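You operate a simulated robot arm through the tools that you are given. There is no shell and no other tool. Be economical: measure what you need, move in short steps, check, and stop when the job is done.

The job below is to be done with a simulated robot arm. You get a single attempt, and the scene is never put back.

## Task
Top the washer tank up to the MAX mark from the blue tank.
Fine: cap right open, spout down, hold the push button; spill none; spout up and cap closed again.

Only the result counts: the job must be done as asked and must still hold three seconds after the hand-in. Knocking over, shifting, dropping, spilling or breaking anything else fails it. A push-on lid holds only when it is set on centred and level and pressed home; a screw cap is set on level and turned clockwise until tight.

## Robot
A 7-joint arm with a two-finger parallel gripper, fixed in place. Base frame: the origin is at the foot of the arm, x ahead of it, y to its left, z up. Units: mm, rad, N and s.
With the tool pointing down near the work surface it reaches from about 460 to 920 mm from the base axis. Its first joint turns from -2.007 to 2.007 rad. Payload 3.91 kg.
The tool frame sits at the grasp point between the pads (the TCP): z along the fingers, y along the line on which they close. The tips reach 30 mm beyond it. Largest opening 110 mm; finger width 20, thickness 10; the body of the gripper, 48 by 112 mm, starts 55 mm behind the TCP.
Orientation is that of the tool frame in the base frame, as a unit quaternion [w, x, y, z]. With the fingers straight down and closing along the base's y, the tool's x points along the base's -x, its y along +y and its z along -z.

## Interface
- The arm moves only by the tool move_arm. Its argument "targets" is a list of rows, each an object of numbers (a shift or turn left out is 0, a gripper value left out holds the last): "tx", "ty", "tz": the shift along the base's x, y, z in mm; "wx", "wy", "wz": the turn, a rotation vector about the base's x, y, z in rad; "fingers": the finger opening in mm, from 0 to 110. In form: [{"tx": .., "ty": .., "tz": .., "wx": .., "wy": .., "wz": .., "fingers": ..}, ...]. A call has 1 to 12 rows; each row is the pose to reach, as a shift and turn from the pose commanded when the call began. Rows are played at 5 a second. More than 50 mm and 0.15 rad between two rows, or a gripper value outside its range, and nothing of the call is played. Where a pose cannot be reached the arm comes as near as it can. A force on the tool above 90 N (or 10 N above the force at the start of the call, whichever is more), or a blocked arm, ends the call early, and 0.2 s more pass. The fingers move at their own pace (about 153 mm/s each) and stop on an object; they squeeze with about 31 N. The grip force told is the motor's: it shows also when the fingers shut on nothing. Time passes only in rows, and 0.2 s behind the last, so rows that repeat a pose let the fingers close. It gives the time, the measured TCP pose, the force on the tool (base axes), the opening and the grip force at its end, in the units of the frame above (readings bear some noise), with the torque about the TCP (base axes, N m) and any sound that the robot's microphone picked up.
- Cameras (640 x 400 px; columns grow to the right, rows downward): "scene" is fixed at [205.7, 651.4, 1574.4]; the picture's right is [-0.73, -0.69, 0.00], its down [-0.39, 0.41, -0.82] and it looks along [0.57, -0.60, -0.57] (base axes); focal length 344 px, centre (320, 200). "wrist" rides on the gripper at [72, 17, -103] in the tool frame; the picture's right is [-0.23, 0.97, 0.00], its down [-0.76, -0.18, -0.62] and it looks along [-0.61, -0.14, 0.78] (tool axes); focal length 222 px, centre (320, 200). There is no depth. A picture from a camera that has moved, and an enlarged one, comes with that camera's place and axes in the base frame and with its lens. The place of the scene camera against the robot may be out by one fixed shift of up to 18 mm in any direction.
- grab_frame(camera): a new picture of that camera. It takes no simulated time.
- lift_body(by): slides the trunk up (or, below 0, down) by that many mm; the arm rides with it, the base frame stays. It gives what a move gives, with no picture.
- inspect(camera, box): a new picture of the part [left, top, right, bottom] of that camera's present view, enlarged. It takes no simulated time.
- sign_off(): hands the job in; it is judged then, once.

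Work in short steps. Places have to be worked out from the pictures, the camera data and where the tool is seen: move nearer, look again, correct. Check each grasp and each placing, and mend what went wrong. You have 120 turns and 84 pictures in all, those below and enlarged ones among them. Open the gripper and draw the arm clear of the work before you hand the job in, unless the task says otherwise; then end with one line.

The tools are called after ">>>" as name(argument=value, ...) on one line, values as JSON. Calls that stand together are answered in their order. move_arm: Moves the arm, as the interface text tells. Its arguments: {"type":"object","properties":{"targets":{"type":"array"}},"required":["targets"]} The other tools are called the same way: lift_body (by) slides the trunk up or down; grab_frame (camera) takes a picture; inspect (camera, box) takes an enlarged picture of a part of a camera's view; sign_off () hands the job in.

At the start:

```text
time: 0.0
tcp_pos: [551.3, -65.1, 1223.6]
tool_rot: [0.0, 0.0, 1.0, 0.0]
force: [0.0, 0.2, 0.7]
wrist_torque: [0.04, -0.01, 0.02]
grip_width: 110.0
finger_force: 0.1
trunk travel left (down, up): [-725.0, 265.0]
```

scene: 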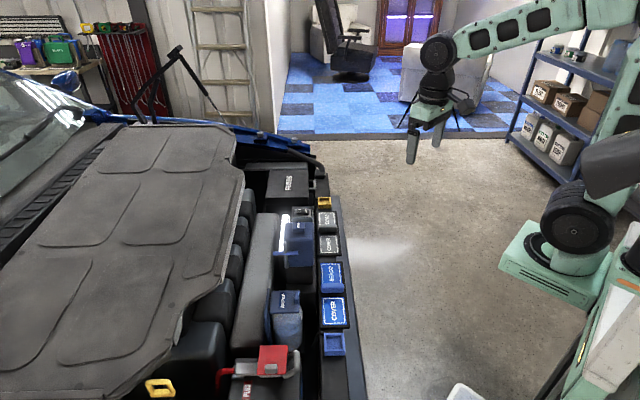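
wrist: 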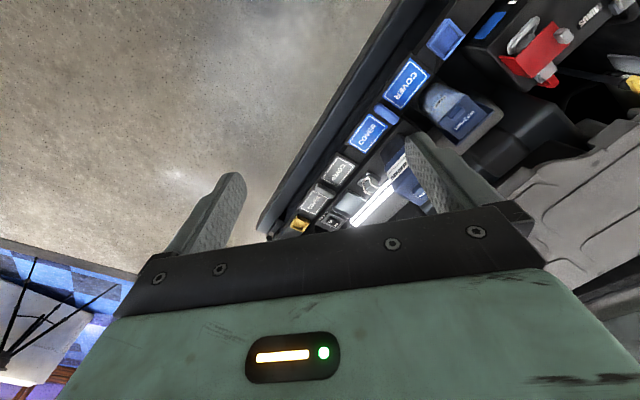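

The pictures show an engine bay with several covers and blue items; I'll enlarge the area to find the washer tank and the blue tank.

>>> inspect(camera="scene", box=[220, 180, 380, 280])

>>> inspect(camera="scene", box=[210, 270, 370, 370])

>>> inspect(camera="scene", box=[0, 0, 160, 100])

>>> inspect(camera="scene", box=[400, 300, 560, 400])

```text
4.00 times, centred on (300, 230) of scene
camera zoom: at [205.7, 651.4, 1574.4], right [-0.73, -0.69, 0.0], down [-0.39, 0.41, -0.82], along [0.57, -0.6, -0.57], focal length 1375 px, centre (400, 80)
```

zoom: 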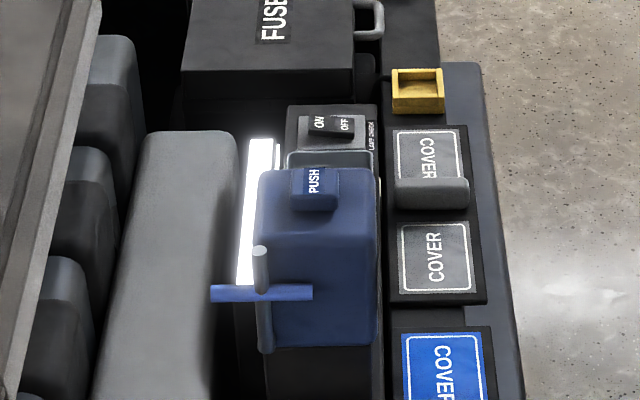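

```text
4.00 times, centred on (290, 320) of scene
camera zoom: at [205.7, 651.4, 1574.4], right [-0.73, -0.69, 0.0], down [-0.39, 0.41, -0.82], along [0.57, -0.6, -0.57], focal length 1375 px, centre (440, -280)
```

zoom: 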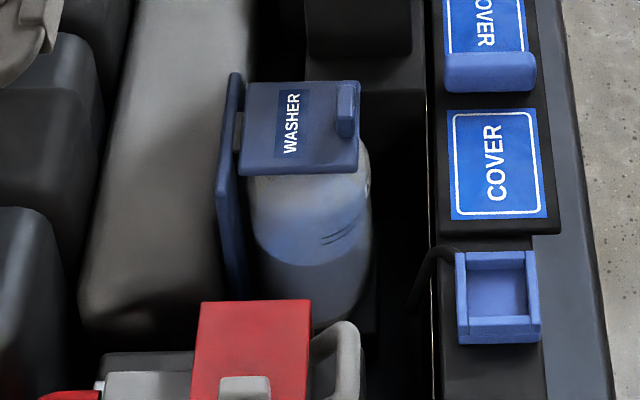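

```text
4.00 times, centred on (80, 50) of scene
camera zoom: at [205.7, 651.4, 1574.4], right [-0.73, -0.69, 0.0], down [-0.39, 0.41, -0.82], along [0.57, -0.6, -0.57], focal length 1375 px, centre (1280, 800)
```

zoom: 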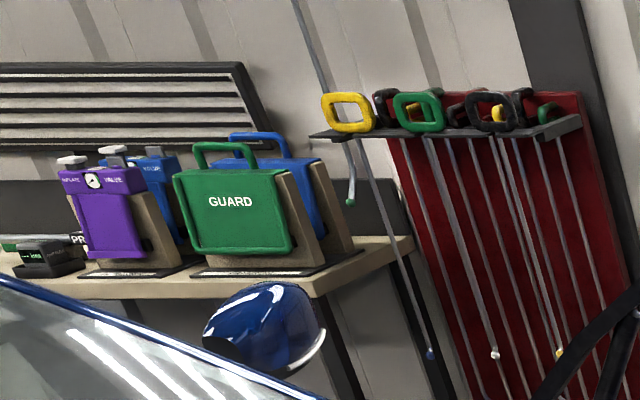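

```text
4.00 times, centred on (480, 350) of scene
camera zoom: at [205.7, 651.4, 1574.4], right [-0.73, -0.69, 0.0], down [-0.39, 0.41, -0.82], along [0.57, -0.6, -0.57], focal length 1375 px, centre (-320, -400)
```

zoom: 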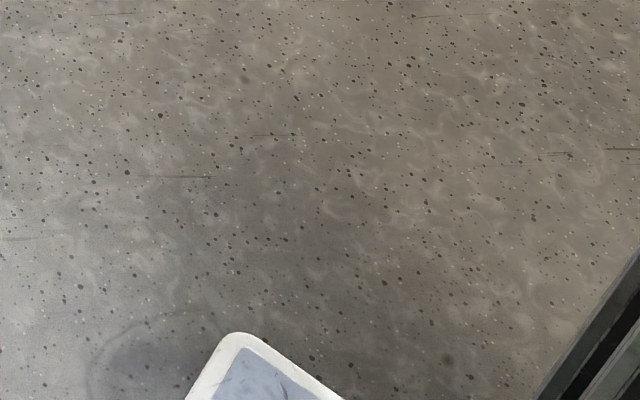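

The blue tank with PUSH button is farther along the bay, with the washer tank and its hinged lid nearer. The rail runs diagonally. I'll move nearer with the wrist camera facing across the rail to see both.

>>> move_arm(targets=[{"tx": 20, "ty": 15, "tz": -25, "wz": 0.13}, {"tx": 40, "ty": 30, "tz": -50, "wz": 0.26}, {"tx": 60, "ty": 45, "tz": -75, "wz": 0.39}, {"tx": 80, "ty": 60, "tz": -100, "wz": 0.52}, {"tx": 100, "ty": 75, "tz": -125, "wz": 0.65}, {"tx": 120, "ty": 90, "tz": -150, "wz": 0.78}, {"tx": 140, "ty": 105, "tz": -175, "wz": 0.9}, {"tx": 140, "ty": 105, "tz": -175, "wz": 0.9}])

>>> grab_frame(camera="wrist")

>>> grab_frame(camera="scene")

```text
time: 1.8
tcp_pos: [690.4, 39.7, 1051.0]
tool_rot: [0.001, -0.435, 0.9, 0.0]
force: [-0.2, 0.7, 0.8]
wrist_torque: [0.0, -0.01, -0.01]
grip_width: 109.9
finger_force: 0.0
trunk travel left (down, up): [-725.0, 265.0]
```

```text
77 pictures are left
camera wrist: at [632.4, -5.7, 1153.2], right [-0.62, 0.78, 0.0], down [0.61, 0.49, 0.62], along [0.49, 0.39, -0.78], focal length 222 px, centre (320, 200)
```

wrist: 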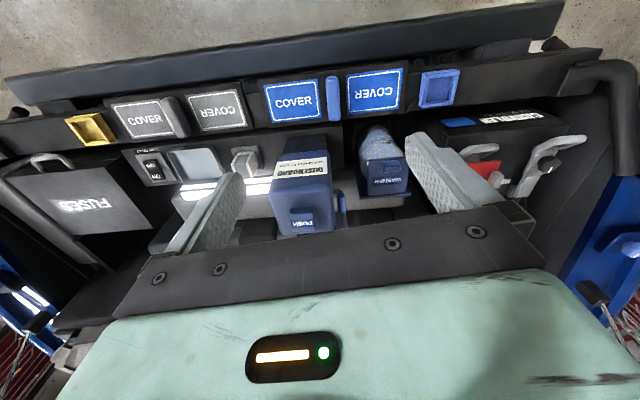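

```text
76 pictures are left
```

scene: 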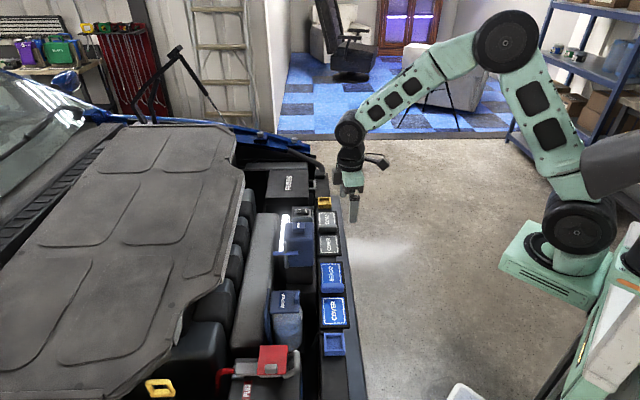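

Estimates: PUSH button about (817,110,930), washer lid about (740,239,780). I enlarge both in the wrist view.

>>> inspect(camera="wrist", box=[240, 110, 440, 235])

```text
3.20 times, centred on (340, 172) of wrist
camera zoom: at [632.4, -5.7, 1153.2], right [-0.62, 0.78, 0.0], down [0.61, 0.49, 0.62], along [0.49, 0.39, -0.78], focal length 711 px, centre (256, 288)
```

zoom: 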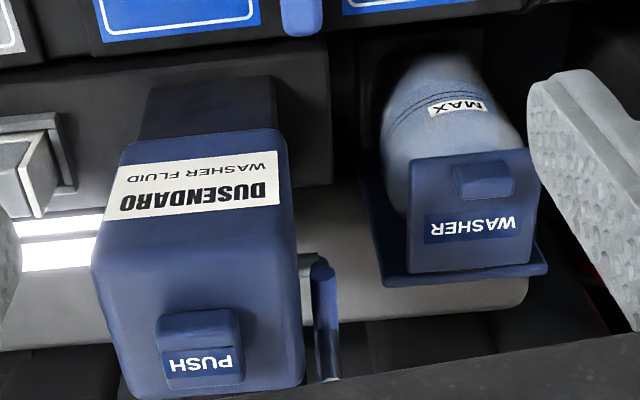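

MAX mark sits on the front of the washer tank; the washer lid hinges at its back plate. The spout hangs on the side of the blue tank facing the washer, so I look from that side.

>>> move_arm(targets=[{"ty": 20, "tz": 2, "wz": -0.137}, {"ty": 40, "tz": 4, "wz": -0.274}, {"ty": 60, "tz": 6, "wz": -0.411}, {"ty": 80, "tz": 8, "wz": -0.548}, {"ty": 100, "tz": 10, "wz": -0.685}, {"ty": 120, "tz": 12, "wz": -0.822}, {"ty": 140, "tz": 14, "wz": -0.959}, {"ty": 160, "tz": 16, "wz": -1.096}, {"ty": 180, "tz": 16, "wz": -1.233}, {"ty": 200, "tz": 16, "wz": -1.37}, {"ty": 213, "tz": 16, "wz": -1.5}, {"ty": 213, "tz": 16, "wz": -1.5}])

>>> grab_frame(camera="wrist")

>>> inspect(camera="wrist", box=[220, 60, 420, 185])

```text
time: 4.4
tcp_pos: [691.3, 254.7, 1066.7]
tool_rot: [0.0, 0.296, 0.955, 0.0]
force: [0.6, 0.4, 0.2]
wrist_torque: [-0.02, -0.06, 0.03]
grip_width: 110.0
finger_force: 0.0
trunk travel left (down, up): [-725.0, 265.0]
```

```text
74 pictures are left
camera wrist: at [640.1, 308.9, 1168.4], right [0.74, 0.67, 0.0], down [0.53, -0.58, 0.62], along [0.42, -0.46, -0.78], focal length 222 px, centre (320, 200)
```

wrist: 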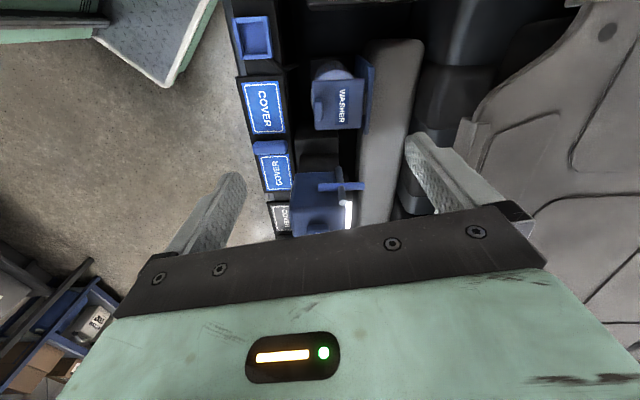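

```text
3.20 times, centred on (320, 122) of wrist
camera zoom: at [640.1, 308.9, 1168.4], right [0.74, 0.67, 0.0], down [0.53, -0.58, 0.62], along [0.42, -0.46, -0.78], focal length 711 px, centre (320, 448)
```

zoom: 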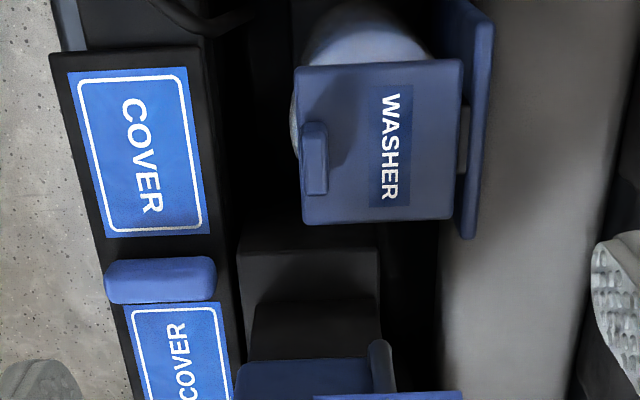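

The spout is lower in the view; enlarge it.

>>> inspect(camera="wrist", box=[264, 150, 392, 230])

```text
5.00 times, centred on (328, 190) of wrist
camera zoom: at [640.1, 308.9, 1168.4], right [0.74, 0.67, 0.0], down [0.53, -0.58, 0.62], along [0.42, -0.46, -0.78], focal length 1111 px, centre (280, 250)
```

zoom: 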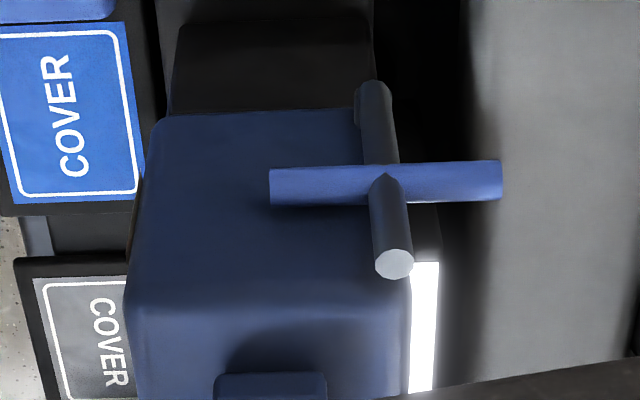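

Triangulating the two wrist views: spout stands vertical near (803,179), z 821–917, with its blue cross bar at z≈877; lid centre (738,249,770); lid tab about (714,224,790). The bay is turned about 43°. I move above the tab with the fingers closing along the rail direction and look again.

>>> move_arm(targets=[{"tx": 2, "ty": -3, "tz": -14, "wz": 0.124, "fingers": 75}, {"tx": 4, "ty": -6, "tz": -28, "wz": 0.248}, {"tx": 6, "ty": -9, "tz": -42, "wz": 0.372}, {"tx": 8, "ty": -12, "tz": -56, "wz": 0.496}, {"tx": 10, "ty": -15, "tz": -70, "wz": 0.62}, {"tx": 12, "ty": -18, "tz": -84, "wz": 0.744}, {"tx": 14, "ty": -21, "tz": -98, "wz": 0.868}, {"tx": 16, "ty": -23, "tz": -112, "wz": 0.992}, {"tx": 18, "ty": -26, "tz": -126, "wz": 1.116}, {"tx": 20, "ty": -29, "tz": -140, "wz": 1.24}, {"tx": 23, "ty": -31, "tz": -147, "wz": 1.36}, {"tx": 23, "ty": -31, "tz": -147, "wz": 1.36}])

>>> grab_frame(camera="wrist")

>>> inspect(camera="scene", box=[220, 200, 380, 300])

```text
time: 7.0
tcp_pos: [715.0, 222.2, 918.2]
tool_rot: [0.0, -0.371, 0.928, 0.0]
force: [0.1, -0.4, 0.1]
wrist_torque: [0.0, 0.04, 0.02]
grip_width: 74.9
finger_force: 0.1
trunk travel left (down, up): [-725.0, 265.0]
```

```text
71 pictures are left
camera wrist: at [650.7, 184.5, 1021.2], right [-0.51, 0.86, 0.0], down [0.67, 0.4, 0.62], along [0.54, 0.32, -0.78], focal length 222 px, centre (320, 200)
```

wrist: 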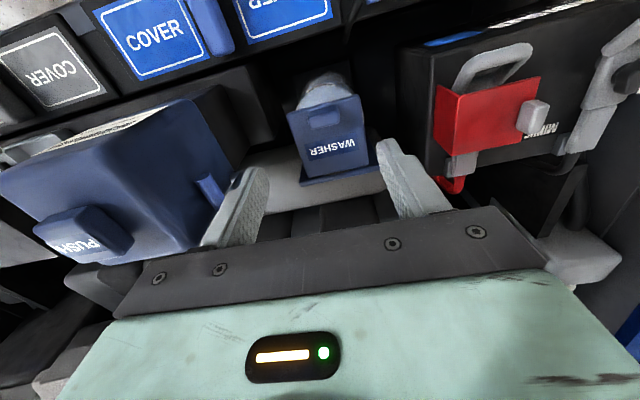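

```text
4.00 times, centred on (300, 250) of scene
camera zoom: at [205.7, 651.4, 1574.4], right [-0.73, -0.69, 0.0], down [-0.39, 0.41, -0.82], along [0.57, -0.6, -0.57], focal length 1375 px, centre (400, 0)
```

zoom: 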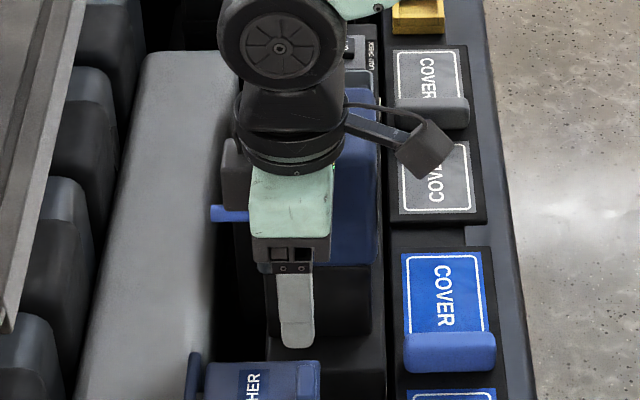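

>>> inspect(camera="wrist", box=[250, 50, 410, 150])

>>> inspect(camera="wrist", box=[260, 90, 400, 190])

```text
4.00 times, centred on (330, 100) of wrist
camera zoom: at [650.7, 184.5, 1021.2], right [-0.51, 0.86, 0.0], down [0.67, 0.4, 0.62], along [0.54, 0.32, -0.78], focal length 888 px, centre (280, 600)
```

zoom: 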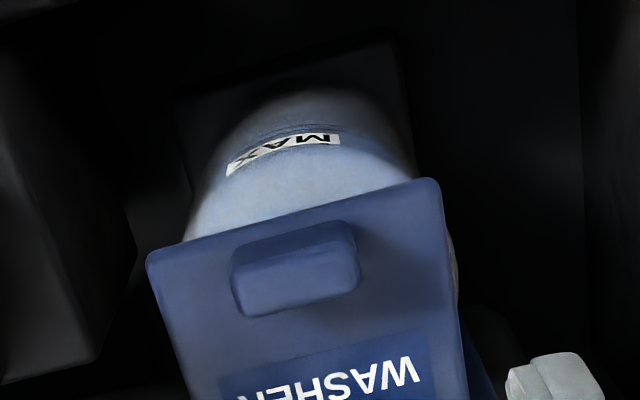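

```text
4.00 times, centred on (330, 140) of wrist
camera zoom: at [650.7, 184.5, 1021.2], right [-0.51, 0.86, 0.0], down [0.67, 0.4, 0.62], along [0.54, 0.32, -0.78], focal length 888 px, centre (280, 440)
```

zoom: 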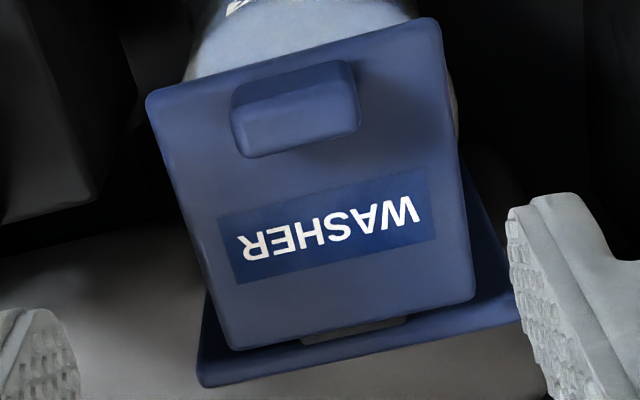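

Lid top is at z≈774 (corner triangulated), the bay is turned 45°, and the tab (33 mm wide, ~15 high) is centred at (718,229). I lower to just above it and check.

>>> move_arm(targets=[{"tx": 3.5, "ty": 7.3, "tz": -30, "wz": 0.023, "fingers": 60}, {"tx": 3.5, "ty": 7.3, "tz": -60, "wz": 0.023}, {"tx": 3.5, "ty": 7.3, "tz": -90, "wz": 0.023}, {"tx": 3.5, "ty": 7.3, "tz": -90, "wz": 0.023}])

>>> grab_frame(camera="wrist")

>>> inspect(camera="scene", box=[230, 240, 350, 315])

```text
time: 8.0
tcp_pos: [718.2, 230.4, 827.9]
tool_rot: [0.001, -0.382, 0.924, 0.0]
force: [-0.6, -0.5, -0.1]
wrist_torque: [0.04, 0.0, 0.02]
grip_width: 60.2
finger_force: 0.2
trunk travel left (down, up): [-725.0, 265.0]
```

```text
67 pictures are left
camera wrist: at [654.4, 191.6, 931.2], right [-0.53, 0.85, 0.0], down [0.66, 0.41, 0.62], along [0.53, 0.33, -0.78], focal length 222 px, centre (320, 200)
```

wrist: 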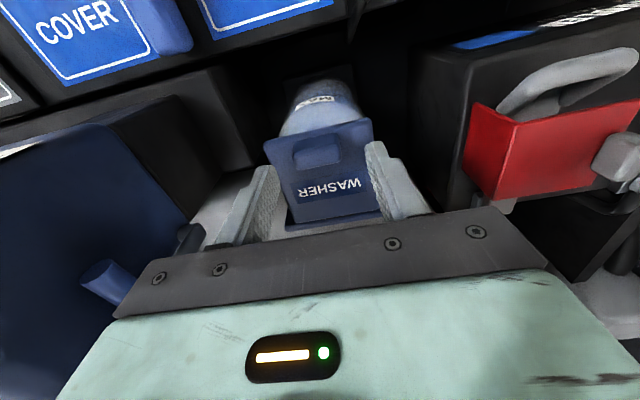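

```text
5.33 times, centred on (290, 278) of scene
camera zoom: at [205.7, 651.4, 1574.4], right [-0.73, -0.69, 0.0], down [-0.39, 0.41, -0.82], along [0.57, -0.6, -0.57], focal length 1833 px, centre (480, -213)
```

zoom: 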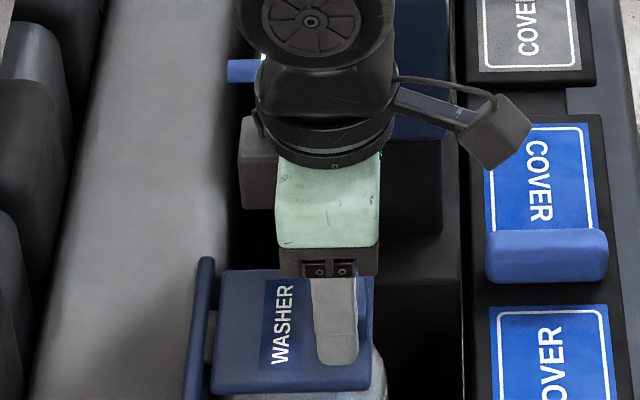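

>>> inspect(camera="wrist", box=[240, 90, 400, 190])

```text
4.00 times, centred on (320, 140) of wrist
camera zoom: at [654.4, 191.6, 931.2], right [-0.53, 0.85, 0.0], down [0.66, 0.41, 0.62], along [0.53, 0.33, -0.78], focal length 888 px, centre (320, 440)
```

zoom: 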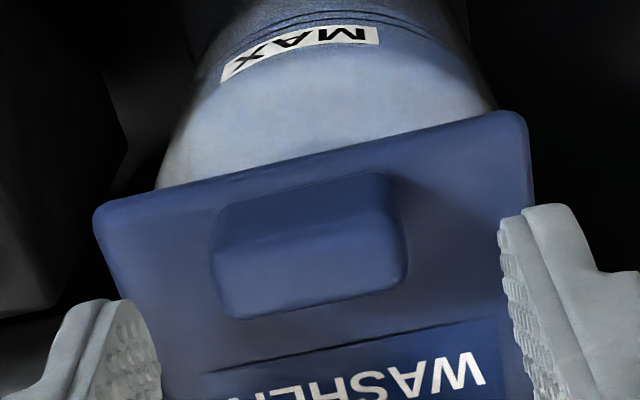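

Tab confirmed at (718.5,229.9), top z≈788. Lower 20 mm and close on it.

>>> move_arm(targets=[{"tz": -10}, {"tz": -20}, {"tz": -20, "fingers": 25}, {"tz": -20, "fingers": 25}, {"tz": -20, "fingers": 25}])

>>> inspect(camera="wrist", box=[240, 90, 400, 190])

```text
time: 9.2
tcp_pos: [717.7, 231.8, 812.8]
tool_rot: [0.004, -0.382, 0.924, 0.001]
force: [0.6, 4.0, 35.2]
wrist_torque: [0.51, -0.24, 0.14]
grip_width: 32.4
finger_force: 7.4
trunk travel left (down, up): [-725.0, 265.0]
```

```text
4.00 times, centred on (320, 140) of wrist
camera zoom: at [654.6, 191.8, 913.9], right [-0.53, 0.85, 0.0], down [0.66, 0.41, 0.63], along [0.53, 0.33, -0.78], focal length 888 px, centre (320, 440)
```

zoom: 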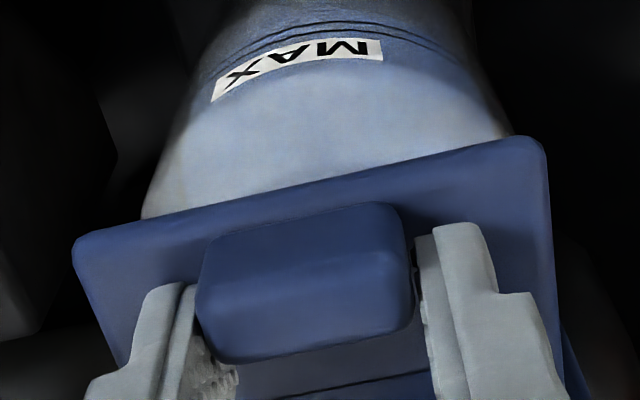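

Tab held at 32.4 mm, tips resting on the lid. I ease up, squeeze fully and lift the lid a small angle along its hinge arc, checking forces.

>>> move_arm(targets=[{"tz": 4.5, "fingers": 0}, {"tz": 4.5}, {"tz": 4.5}, {"tx": 2, "ty": 2, "tz": 9.5, "wx": -0.05, "wy": 0.05}, {"tx": 4.1, "ty": 4.1, "tz": 14.5, "wx": -0.099, "wy": 0.099}, {"tx": 9.1, "ty": 9.1, "tz": 23.5, "wx": -0.198, "wy": 0.198}, {"tx": 9.1, "ty": 9.1, "tz": 23.5, "wx": -0.198, "wy": 0.198}])

>>> grab_frame(camera="wrist")

>>> inspect(camera="scene", box=[230, 240, 350, 315])

```text
time: 10.8
tcp_pos: [727.7, 238.4, 830.6]
tool_rot: [-0.129, -0.377, 0.915, -0.053]
force: [-0.4, 13.6, -1.7]
wrist_torque: [0.47, -0.19, -0.18]
grip_width: 31.6
finger_force: 44.5
trunk travel left (down, up): [-725.0, 265.0]
```

```text
63 pictures are left
camera wrist: at [686.4, 222.8, 949.9], right [-0.53, 0.84, -0.06], down [0.77, 0.51, 0.39], along [0.36, 0.16, -0.92], focal length 222 px, centre (320, 200)
```

wrist: 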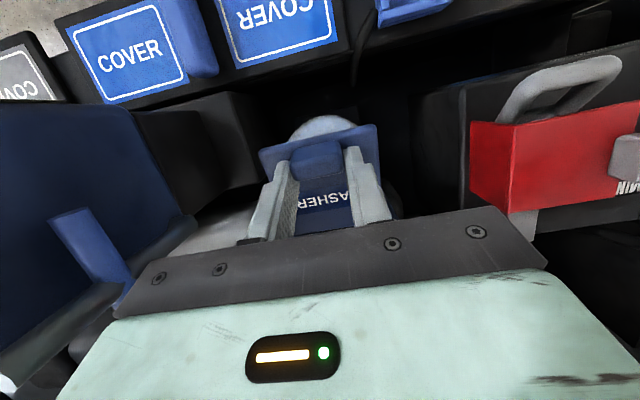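

```text
5.33 times, centred on (290, 278) of scene
camera zoom: at [205.7, 651.4, 1574.4], right [-0.73, -0.69, 0.0], down [-0.39, 0.41, -0.82], along [0.57, -0.6, -0.57], focal length 1833 px, centre (480, -213)
```

zoom: 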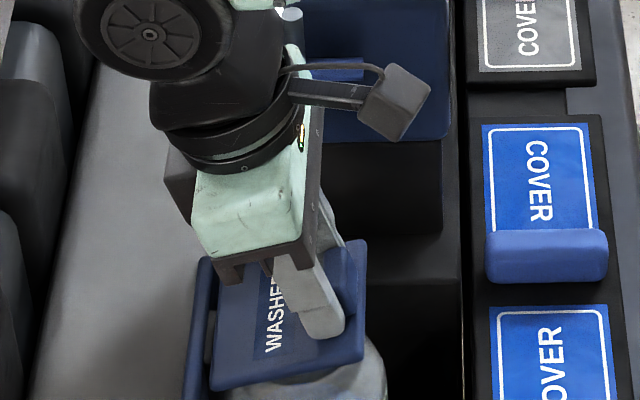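

The lid is rising cleanly with the tab held. Continue along the arc to about 48°.

>>> move_arm(targets=[{"tx": 2.9, "ty": 2.9, "tz": 4.2, "wx": -0.05, "wy": 0.05}, {"tx": 5.85, "ty": 5.85, "tz": 8, "wx": -0.099, "wy": 0.099}, {"tx": 9.1, "ty": 9.1, "tz": 11.5, "wx": -0.149, "wy": 0.149}, {"tx": 12.4, "ty": 12.4, "tz": 14.8, "wx": -0.198, "wy": 0.198}, {"tx": 16, "ty": 16, "tz": 17.6, "wx": -0.248, "wy": 0.248}, {"tx": 19.6, "ty": 19.6, "tz": 20.2, "wx": -0.297, "wy": 0.297}, {"tx": 23.4, "ty": 23.4, "tz": 22.3, "wx": -0.347, "wy": 0.347}, {"tx": 27.3, "ty": 27.3, "tz": 24.1, "wx": -0.396, "wy": 0.396}, {"tx": 27.3, "ty": 27.3, "tz": 24.1, "wx": -0.396, "wy": 0.396}])

>>> grab_frame(camera="scene")

>>> inspect(camera="scene", box=[230, 230, 350, 305])

```text
time: 12.8
tcp_pos: [673.9, 209.1, 873.0]
tool_rot: [-0.366, -0.35, 0.848, -0.152]
force: [0.8, -0.2, 0.4]
wrist_torque: [0.01, -0.03, 0.01]
grip_width: 0.1
finger_force: 37.6
out of reach, approached as far as the arm can: row 3, 4, 5, 6, 7, 8, 9
trunk travel left (down, up): [-725.0, 265.0]
```

```text
61 pictures are left
```

scene: 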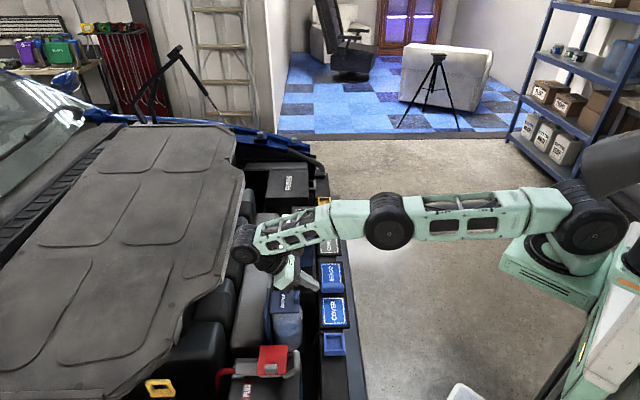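

```text
5.33 times, centred on (290, 268) of scene
camera zoom: at [205.7, 651.4, 1574.4], right [-0.73, -0.69, 0.0], down [-0.39, 0.41, -0.82], along [0.57, -0.6, -0.57], focal length 1833 px, centre (480, -160)
```

zoom: 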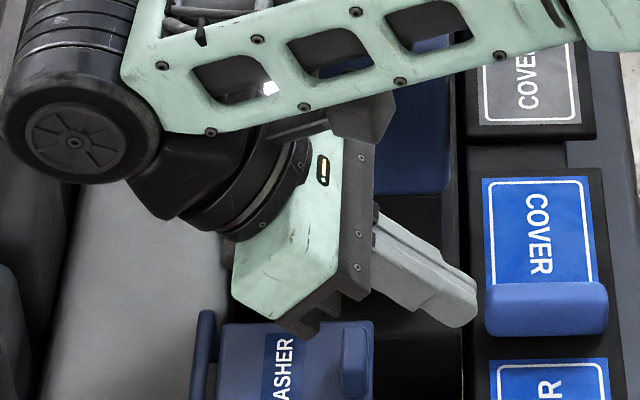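

The arm ran out of reach when leaning outward, the tab slipped out and the lid fell shut; nothing else was touched. I'll redo it with the hand leaning back toward the robot (fingers pointing out and down) so the swing ends about vertical. First rotate in place.

>>> move_arm(targets=[{"tz": 10, "wx": 0.097, "wy": -0.097}, {"tz": 20, "wx": 0.194, "wy": -0.194}, {"tz": 25, "wx": 0.291, "wy": -0.291}, {"tz": 25, "wx": 0.388, "wy": -0.388}, {"tz": 25, "wx": 0.485, "wy": -0.485}, {"tz": 25, "wx": 0.582, "wy": -0.582}, {"tz": 25, "wx": 0.679, "wy": -0.679}, {"tz": 25, "wx": 0.776, "wy": -0.776, "fingers": 60}, {"tz": 25, "wx": 0.873, "wy": -0.873}, {"tz": 25, "wx": 0.97, "wy": -0.97}, {"tz": 25, "wx": 1.067, "wy": -1.067}, {"tz": 25, "wx": 1.16, "wy": -1.16}])

>>> grab_frame(camera="wrist")

>>> grab_frame(camera="scene")

```text
time: 15.4
tcp_pos: [673.8, 207.8, 894.1]
tool_rot: [0.361, -0.352, 0.851, 0.15]
force: [-0.5, 0.2, 0.8]
wrist_torque: [0.03, -0.01, 0.0]
grip_width: 60.2
finger_force: 0.0
trunk travel left (down, up): [-725.0, 265.0]
```

```text
59 pictures are left
camera wrist: at [574.9, 133.3, 913.2], right [-0.58, 0.8, 0.16], down [0.18, -0.07, 0.98], along [0.8, 0.59, -0.11], focal length 222 px, centre (320, 200)
```

wrist: 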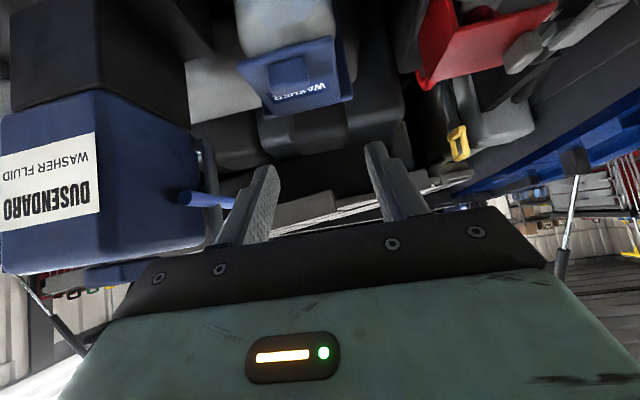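

```text
58 pictures are left
```

scene: 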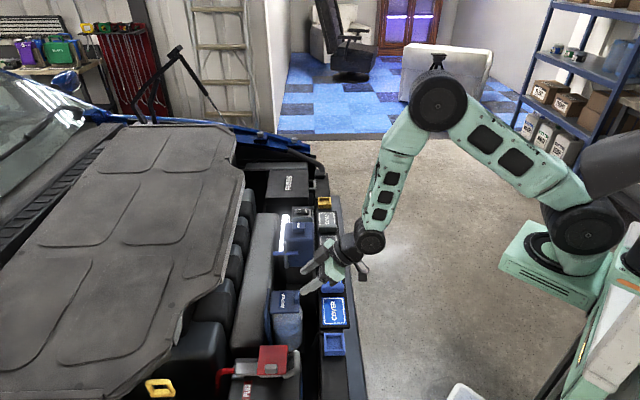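

Good side-on view. I enlarge the lid and the spout area.

>>> inspect(camera="wrist", box=[220, 0, 380, 110])

>>> inspect(camera="wrist", box=[140, 120, 300, 220])

```text
3.64 times, centred on (300, 55) of wrist
camera zoom: at [574.9, 133.3, 913.2], right [-0.58, 0.8, 0.16], down [0.18, -0.07, 0.98], along [0.8, 0.59, -0.11], focal length 808 px, centre (393, 727)
```

zoom: 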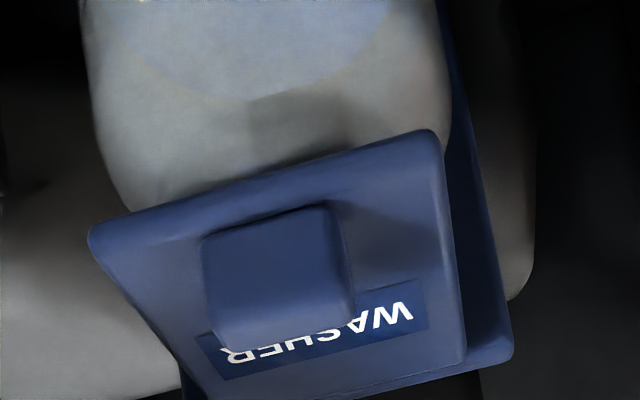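

```text
4.00 times, centred on (220, 170) of wrist
camera zoom: at [574.9, 133.3, 913.2], right [-0.58, 0.8, 0.16], down [0.18, -0.07, 0.98], along [0.8, 0.59, -0.11], focal length 888 px, centre (720, 320)
```

zoom: 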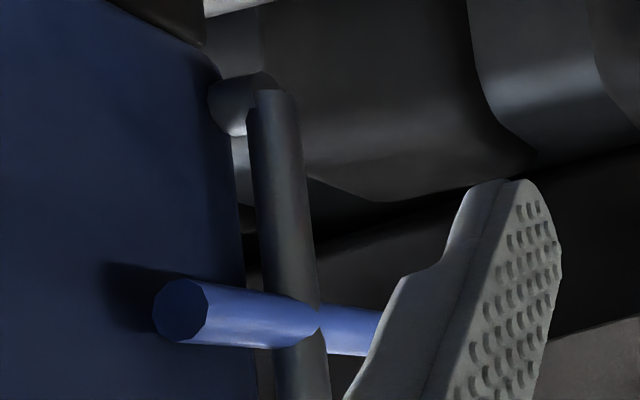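

The lid edge is confirmed at z≈775. With the hand leaning 46°, I lower the open fingers either side of the tab and close.

>>> move_arm(targets=[{"tx": 18, "ty": 6, "tz": -20}, {"tx": 37, "ty": 13, "tz": -40}, {"tx": 37, "ty": 13, "tz": -65}, {"tx": 37, "ty": 13, "tz": -78}, {"tx": 37, "ty": 13, "tz": -86}, {"tx": 37, "ty": 13, "tz": -86}])

>>> inspect(camera="wrist", box=[220, 60, 420, 200])

>>> inspect(camera="scene", box=[230, 240, 350, 315])

```text
time: 16.8
tcp_pos: [711.3, 220.2, 810.4]
tool_rot: [0.361, -0.352, 0.85, 0.15]
force: [-2.3, -3.8, 12.8]
wrist_torque: [-0.03, -0.11, 0.07]
grip_width: 60.0
finger_force: 0.1
trunk travel left (down, up): [-725.0, 265.0]
```

```text
2.86 times, centred on (320, 130) of wrist
camera zoom: at [611.6, 145.7, 829.5], right [-0.58, 0.8, 0.16], down [0.18, -0.07, 0.98], along [0.8, 0.59, -0.11], focal length 635 px, centre (320, 400)
```

zoom: 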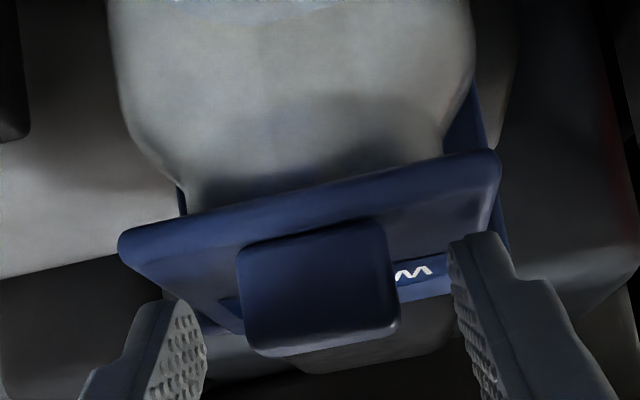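

```text
5.33 times, centred on (290, 278) of scene
camera zoom: at [205.7, 651.4, 1574.4], right [-0.73, -0.69, 0.0], down [-0.39, 0.41, -0.82], along [0.57, -0.6, -0.57], focal length 1833 px, centre (480, -213)
```

zoom: 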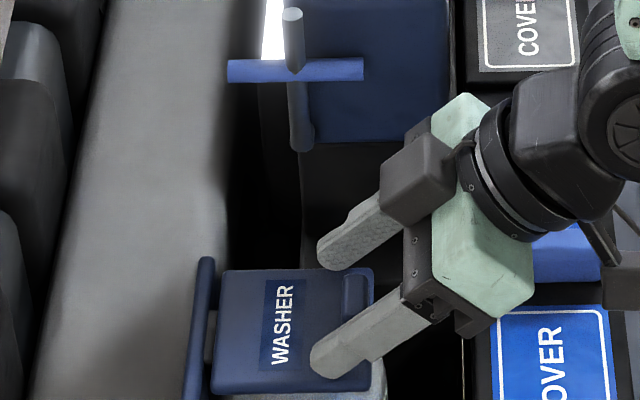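

Tips just touch the lid with the tab between them. Ease up 2 mm and squeeze.

>>> move_arm(targets=[{"tz": 3, "fingers": 40}, {"tz": 3, "fingers": 0}, {"tz": 3, "fingers": 0}, {"tz": 3, "fingers": 0}])

>>> inspect(camera="wrist", box=[220, 60, 420, 200])

```text
time: 17.8
tcp_pos: [710.4, 222.4, 809.2]
tool_rot: [0.36, -0.352, 0.851, 0.15]
force: [-4.7, 7.5, 0.6]
wrist_torque: [-0.06, 0.25, -0.04]
grip_width: 31.9
finger_force: 45.6
trunk travel left (down, up): [-725.0, 265.0]
```

```text
2.86 times, centred on (320, 130) of wrist
camera zoom: at [610.5, 146.9, 830.6], right [-0.58, 0.8, 0.17], down [0.19, -0.07, 0.98], along [0.8, 0.6, -0.11], focal length 635 px, centre (320, 400)
```

zoom: 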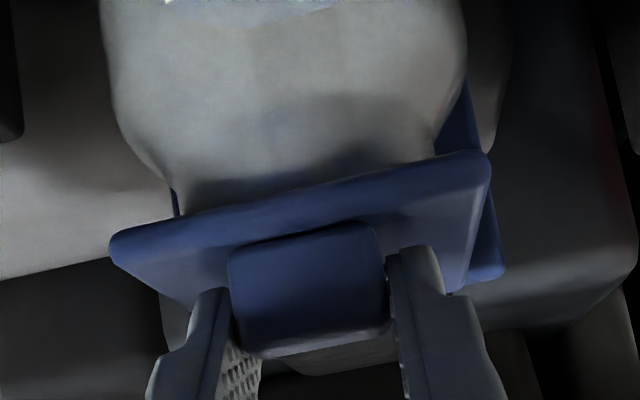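

Tab gripped firmly (31.9 mm). Swing the lid up along the hinge arc, turning the hand with it, to 0.5 rad.

>>> move_arm(targets=[{"tx": 2.0, "ty": 3.0, "tz": 8.3, "wx": -0.0707, "wy": 0.0707}, {"tx": 4.6, "ty": 6.6, "tz": 16.3, "wx": -0.1414, "wy": 0.1414}, {"tx": 8.2, "ty": 10.2, "tz": 23.7, "wx": -0.212, "wy": 0.212}, {"tx": 12.3, "ty": 14.3, "tz": 30.7, "wx": -0.283, "wy": 0.283}, {"tx": 16.9, "ty": 18.9, "tz": 37, "wx": -0.354, "wy": 0.354}, {"tx": 16.9, "ty": 18.9, "tz": 37, "wx": -0.354, "wy": 0.354}])

>>> inspect(camera="scene", box=[230, 240, 350, 315])

```text
time: 19.2
tcp_pos: [729.2, 239.9, 847.1]
tool_rot: [0.138, -0.378, 0.914, 0.057]
force: [0.0, 9.8, -11.1]
wrist_torque: [0.05, 0.25, 0.15]
grip_width: 31.6
finger_force: 44.7
trunk travel left (down, up): [-725.0, 265.0]
```

```text
5.33 times, centred on (290, 278) of scene
camera zoom: at [205.7, 651.4, 1574.4], right [-0.73, -0.69, 0.0], down [-0.39, 0.41, -0.82], along [0.57, -0.6, -0.57], focal length 1833 px, centre (480, -213)
```

zoom: 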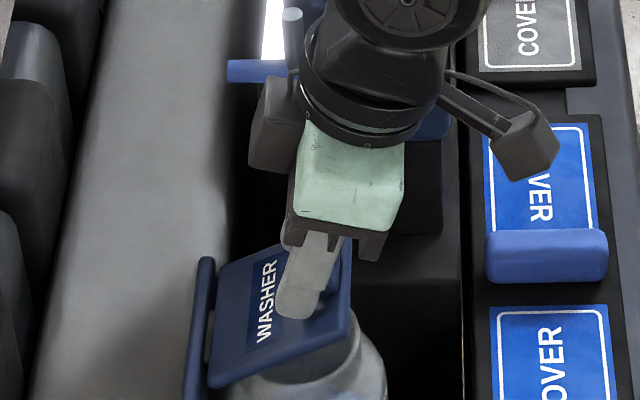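

Lid follows well (~30°). Continue to ~46° with the hand turning to vertical, then onward letting the tab pivot in the grip.

>>> move_arm(targets=[{"tx": 5.0, "ty": 5.0, "tz": 5.7, "wx": -0.0707, "wy": 0.0707}, {"tx": 10.4, "ty": 10.4, "tz": 10.5, "wx": -0.1414, "wy": 0.1414}, {"tx": 16.0, "ty": 16.0, "tz": 14.6, "wx": -0.212, "wy": 0.212}, {"tx": 20.7, "ty": 20.7, "tz": 18.6, "wx": -0.212, "wy": 0.212}, {"tx": 25.4, "ty": 25.4, "tz": 22, "wx": -0.212, "wy": 0.212}, {"tx": 30.4, "ty": 30.4, "tz": 24.6, "wx": -0.212, "wy": 0.212}, {"tx": 35.6, "ty": 35.6, "tz": 26.6, "wx": -0.212, "wy": 0.212}, {"tx": 35.6, "ty": 35.6, "tz": 26.6, "wx": -0.212, "wy": 0.212}])

>>> inspect(camera="scene", box=[230, 240, 350, 315])

```text
time: 21.0
tcp_pos: [764.1, 276.0, 873.9]
tool_rot: [0.0, -0.382, 0.924, -0.001]
force: [-14.2, -4.5, -10.4]
wrist_torque: [-0.85, 1.06, -0.07]
grip_width: 31.6
finger_force: 44.8
trunk travel left (down, up): [-725.0, 265.0]
```

```text
5.33 times, centred on (290, 278) of scene
camera zoom: at [205.7, 651.4, 1574.4], right [-0.73, -0.69, 0.0], down [-0.39, 0.41, -0.82], along [0.57, -0.6, -0.57], focal length 1833 px, centre (480, -213)
```

zoom: 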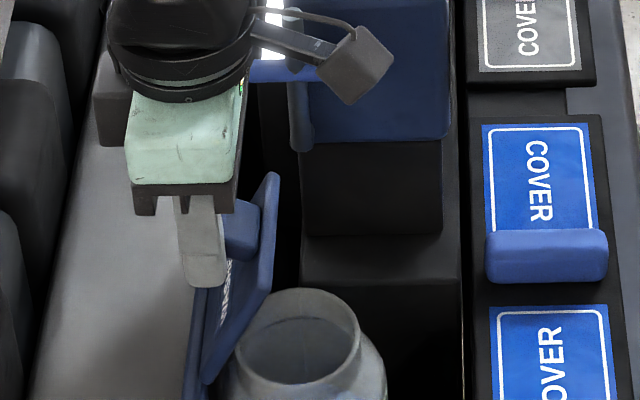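

Lid is about 70° open with the mouth uncovered. Push it on past upright.

>>> move_arm(targets=[{"tx": 5, "ty": 5, "tz": 1}, {"tx": 10.7, "ty": 10.7, "tz": 1.7}, {"tx": 16, "ty": 16, "tz": 1.5}, {"tx": 21.4, "ty": 21.4, "tz": 0.4}, {"tx": 29, "ty": 29, "tz": -2.5}, {"tx": 29, "ty": 29, "tz": -2.5}])

>>> inspect(camera="scene", box=[230, 240, 350, 315])

```text
time: 22.4
tcp_pos: [793.0, 305.4, 873.9]
tool_rot: [0.0, -0.382, 0.924, 0.0]
force: [-13.6, -7.1, 0.8]
wrist_torque: [-0.97, 1.12, -0.17]
grip_width: 31.2
finger_force: 45.4
trunk travel left (down, up): [-725.0, 265.0]
```

```text
5.33 times, centred on (290, 278) of scene
camera zoom: at [205.7, 651.4, 1574.4], right [-0.73, -0.69, 0.0], down [-0.39, 0.41, -0.82], along [0.57, -0.6, -0.57], focal length 1833 px, centre (480, -213)
```

zoom: 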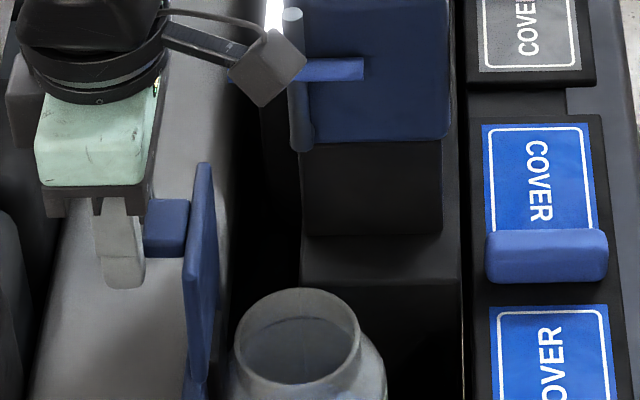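

Lid is past upright; nudge a bit further to find the stop.

>>> move_arm(targets=[{"tx": 4, "ty": 4, "tz": -2}, {"tx": 8, "ty": 8, "tz": -5}, {"tx": 12, "ty": 12, "tz": -8}, {"tx": 12, "ty": 12, "tz": -8}])

>>> inspect(camera="scene", box=[230, 240, 350, 315])

```text
time: 23.4
tcp_pos: [797.5, 308.5, 870.9]
tool_rot: [0.003, -0.382, 0.924, 0.0]
force: [-4.3, -4.9, 17.8]
wrist_torque: [-0.84, 0.86, 0.0]
grip_width: 31.2
finger_force: 45.3
out of reach, approached as far as the arm can: row 2, 3, 4
trunk travel left (down, up): [-725.0, 265.0]
```

```text
5.33 times, centred on (290, 278) of scene
camera zoom: at [205.7, 651.4, 1574.4], right [-0.73, -0.69, 0.0], down [-0.39, 0.41, -0.82], along [0.57, -0.6, -0.57], focal length 1833 px, centre (480, -213)
```

zoom: 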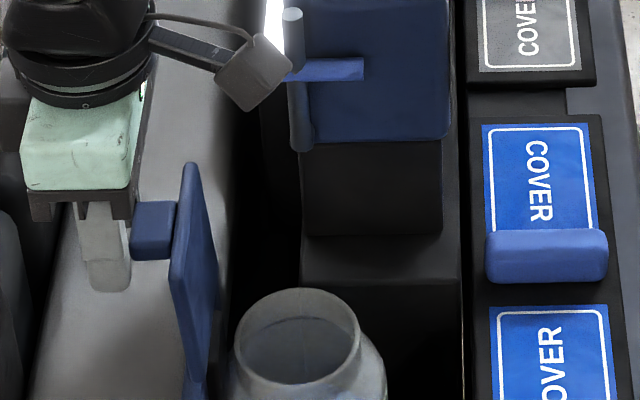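

At the reach limit in this posture; lid leans past upright. Release, rise, and see that it stays.

>>> move_arm(targets=[{"fingers": 45}, {"fingers": 50}, {"fingers": 50, "tz": 25}, {"fingers": 50, "tz": 60, "tx": -10, "ty": -10}, {"fingers": 50, "tz": 90, "tx": -30, "ty": -30}])

>>> inspect(camera="scene", box=[230, 240, 350, 315])

>>> grab_frame(camera="wrist")

```text
time: 24.6
tcp_pos: [765.6, 278.9, 956.4]
tool_rot: [0.0, -0.382, 0.924, 0.0]
force: [0.2, 0.4, -0.2]
wrist_torque: [-0.01, 0.01, 0.02]
grip_width: 49.8
finger_force: 0.0
trunk travel left (down, up): [-725.0, 265.0]
```

```text
5.33 times, centred on (290, 278) of scene
camera zoom: at [205.7, 651.4, 1574.4], right [-0.73, -0.69, 0.0], down [-0.39, 0.41, -0.82], along [0.57, -0.6, -0.57], focal length 1833 px, centre (480, -213)
```

zoom: 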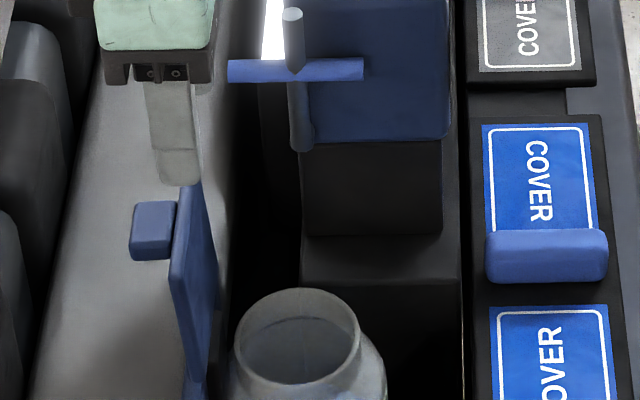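

```text
47 pictures are left
camera wrist: at [702.3, 241.1, 1060.3], right [-0.53, 0.85, 0.0], down [0.66, 0.41, 0.62], along [0.53, 0.33, -0.78], focal length 222 px, centre (320, 200)
```

wrist: 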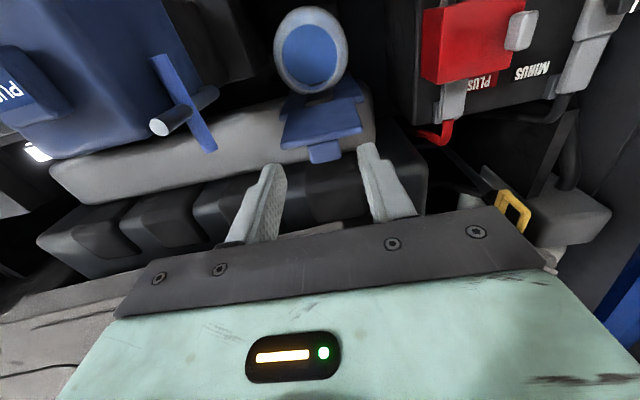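

The lid stays where it was left, about 105°. To make sure it is fully open I push its inner face outward with closed, outward-leaning fingertips until it resists.

>>> move_arm(targets=[{"tx": -17, "ty": -18, "tz": -20, "wx": 0.1, "wy": -0.1, "fingers": 0}, {"tx": -33, "ty": -36, "tz": -55, "wx": 0.2, "wy": -0.2}, {"tx": -33, "ty": -36, "tz": -90, "wx": 0.3, "wy": -0.3}, {"tx": -33, "ty": -36, "tz": -90, "wx": 0.354, "wy": -0.354}, {"tx": -19, "ty": -22, "tz": -90, "wx": 0.354, "wy": -0.354}, {"tx": -5, "ty": -8, "tz": -90, "wx": 0.354, "wy": -0.354}, {"tx": 5, "ty": 2, "tz": -90, "wx": 0.354, "wy": -0.354}, {"tx": 10, "ty": 7, "tz": -90, "wx": 0.354, "wy": -0.354}, {"tx": 15, "ty": 12, "tz": -90, "wx": 0.354, "wy": -0.354}, {"tx": 20, "ty": 17, "tz": -90, "wx": 0.354, "wy": -0.354}])

>>> inspect(camera="scene", box=[230, 240, 350, 315])

```text
time: 26.4
tcp_pos: [763.0, 273.8, 865.1]
tool_rot: [0.212, -0.372, 0.899, 0.089]
force: [-33.4, -28.5, 4.8]
wrist_torque: [0.0, 0.53, 0.03]
grip_width: 0.0
finger_force: 30.7
trunk travel left (down, up): [-725.0, 265.0]
stopped in row 8: the force on the tool passed its limit at 101 N (the readings are from after the stop); the commanded pose is now the measured one
```

```text
5.33 times, centred on (290, 278) of scene
camera zoom: at [205.7, 651.4, 1574.4], right [-0.73, -0.69, 0.0], down [-0.39, 0.41, -0.82], along [0.57, -0.6, -0.57], focal length 1833 px, centre (480, -213)
```

zoom: 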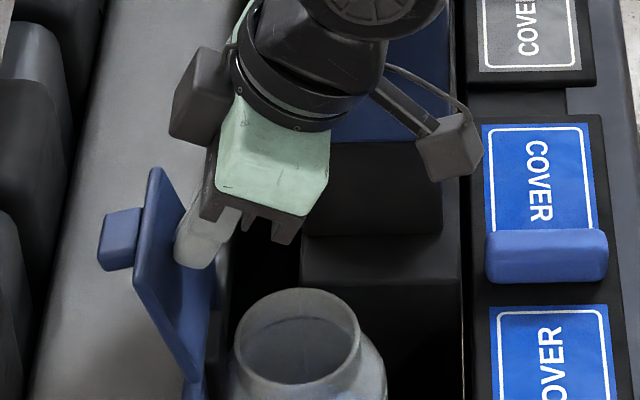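

The lid now stands hard against its stop: fully open. I draw back and go above the free outer half of the spout's cross bar for a close look.

>>> move_arm(targets=[{"tx": -20, "ty": -20, "tz": 10}, {"tx": -28, "ty": -28, "tz": 45, "wx": -0.09, "wy": 0.09}, {"tx": -28, "ty": -28, "tz": 90, "wx": -0.18, "wy": 0.18}, {"tx": -15, "ty": -40, "tz": 120, "wx": -0.27, "wy": 0.27}, {"tx": 5, "ty": -55, "tz": 130, "wx": -0.354, "wy": 0.354, "fingers": 40}, {"tx": 30, "ty": -70, "tz": 130, "wx": -0.354, "wy": 0.354}, {"tx": 50, "ty": -74, "tz": 130, "wx": -0.354, "wy": 0.354}, {"tx": 50, "ty": -74, "tz": 130, "wx": -0.354, "wy": 0.354}])

>>> grab_frame(camera="wrist")

>>> inspect(camera="scene", box=[230, 190, 350, 265])

```text
time: 28.2
tcp_pos: [818.1, 207.1, 992.7]
tool_rot: [-0.012, -0.382, 0.924, -0.004]
force: [0.5, 1.1, 0.1]
wrist_torque: [-0.01, 0.02, 0.0]
grip_width: 39.9
finger_force: 0.0
trunk travel left (down, up): [-725.0, 265.0]
```

```text
45 pictures are left
camera wrist: at [757.4, 169.6, 1097.3], right [-0.53, 0.85, 0.0], down [0.68, 0.42, 0.6], along [0.51, 0.32, -0.8], focal length 222 px, centre (320, 200)
```

wrist: 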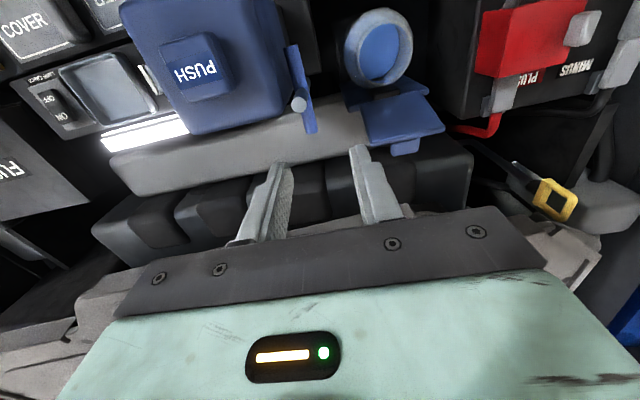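

```text
5.33 times, centred on (290, 228) of scene
camera zoom: at [205.7, 651.4, 1574.4], right [-0.73, -0.69, 0.0], down [-0.39, 0.41, -0.82], along [0.57, -0.6, -0.57], focal length 1833 px, centre (480, 53)
```

zoom: 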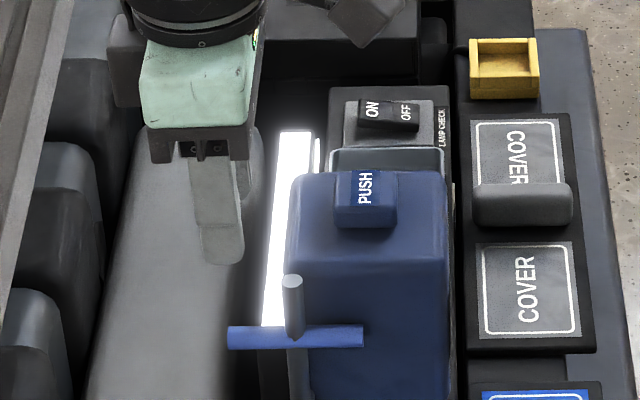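

Great view of both; I enlarge the spout/bar in the wrist camera to triangulate.

>>> inspect(camera="wrist", box=[240, 30, 400, 150])

```text
3.33 times, centred on (320, 90) of wrist
camera zoom: at [757.4, 169.6, 1097.3], right [-0.53, 0.85, 0.0], down [0.68, 0.42, 0.6], along [0.51, 0.32, -0.8], focal length 740 px, centre (320, 567)
```

zoom: 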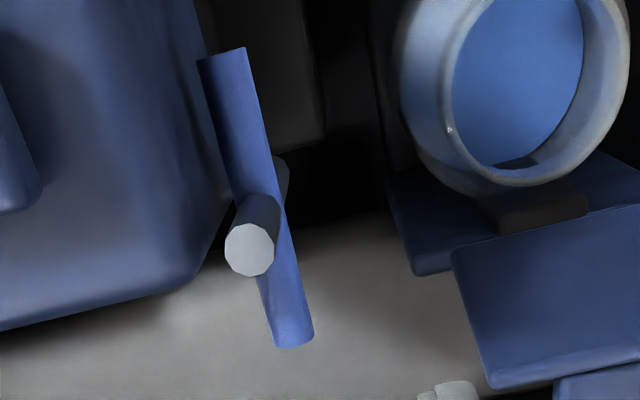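

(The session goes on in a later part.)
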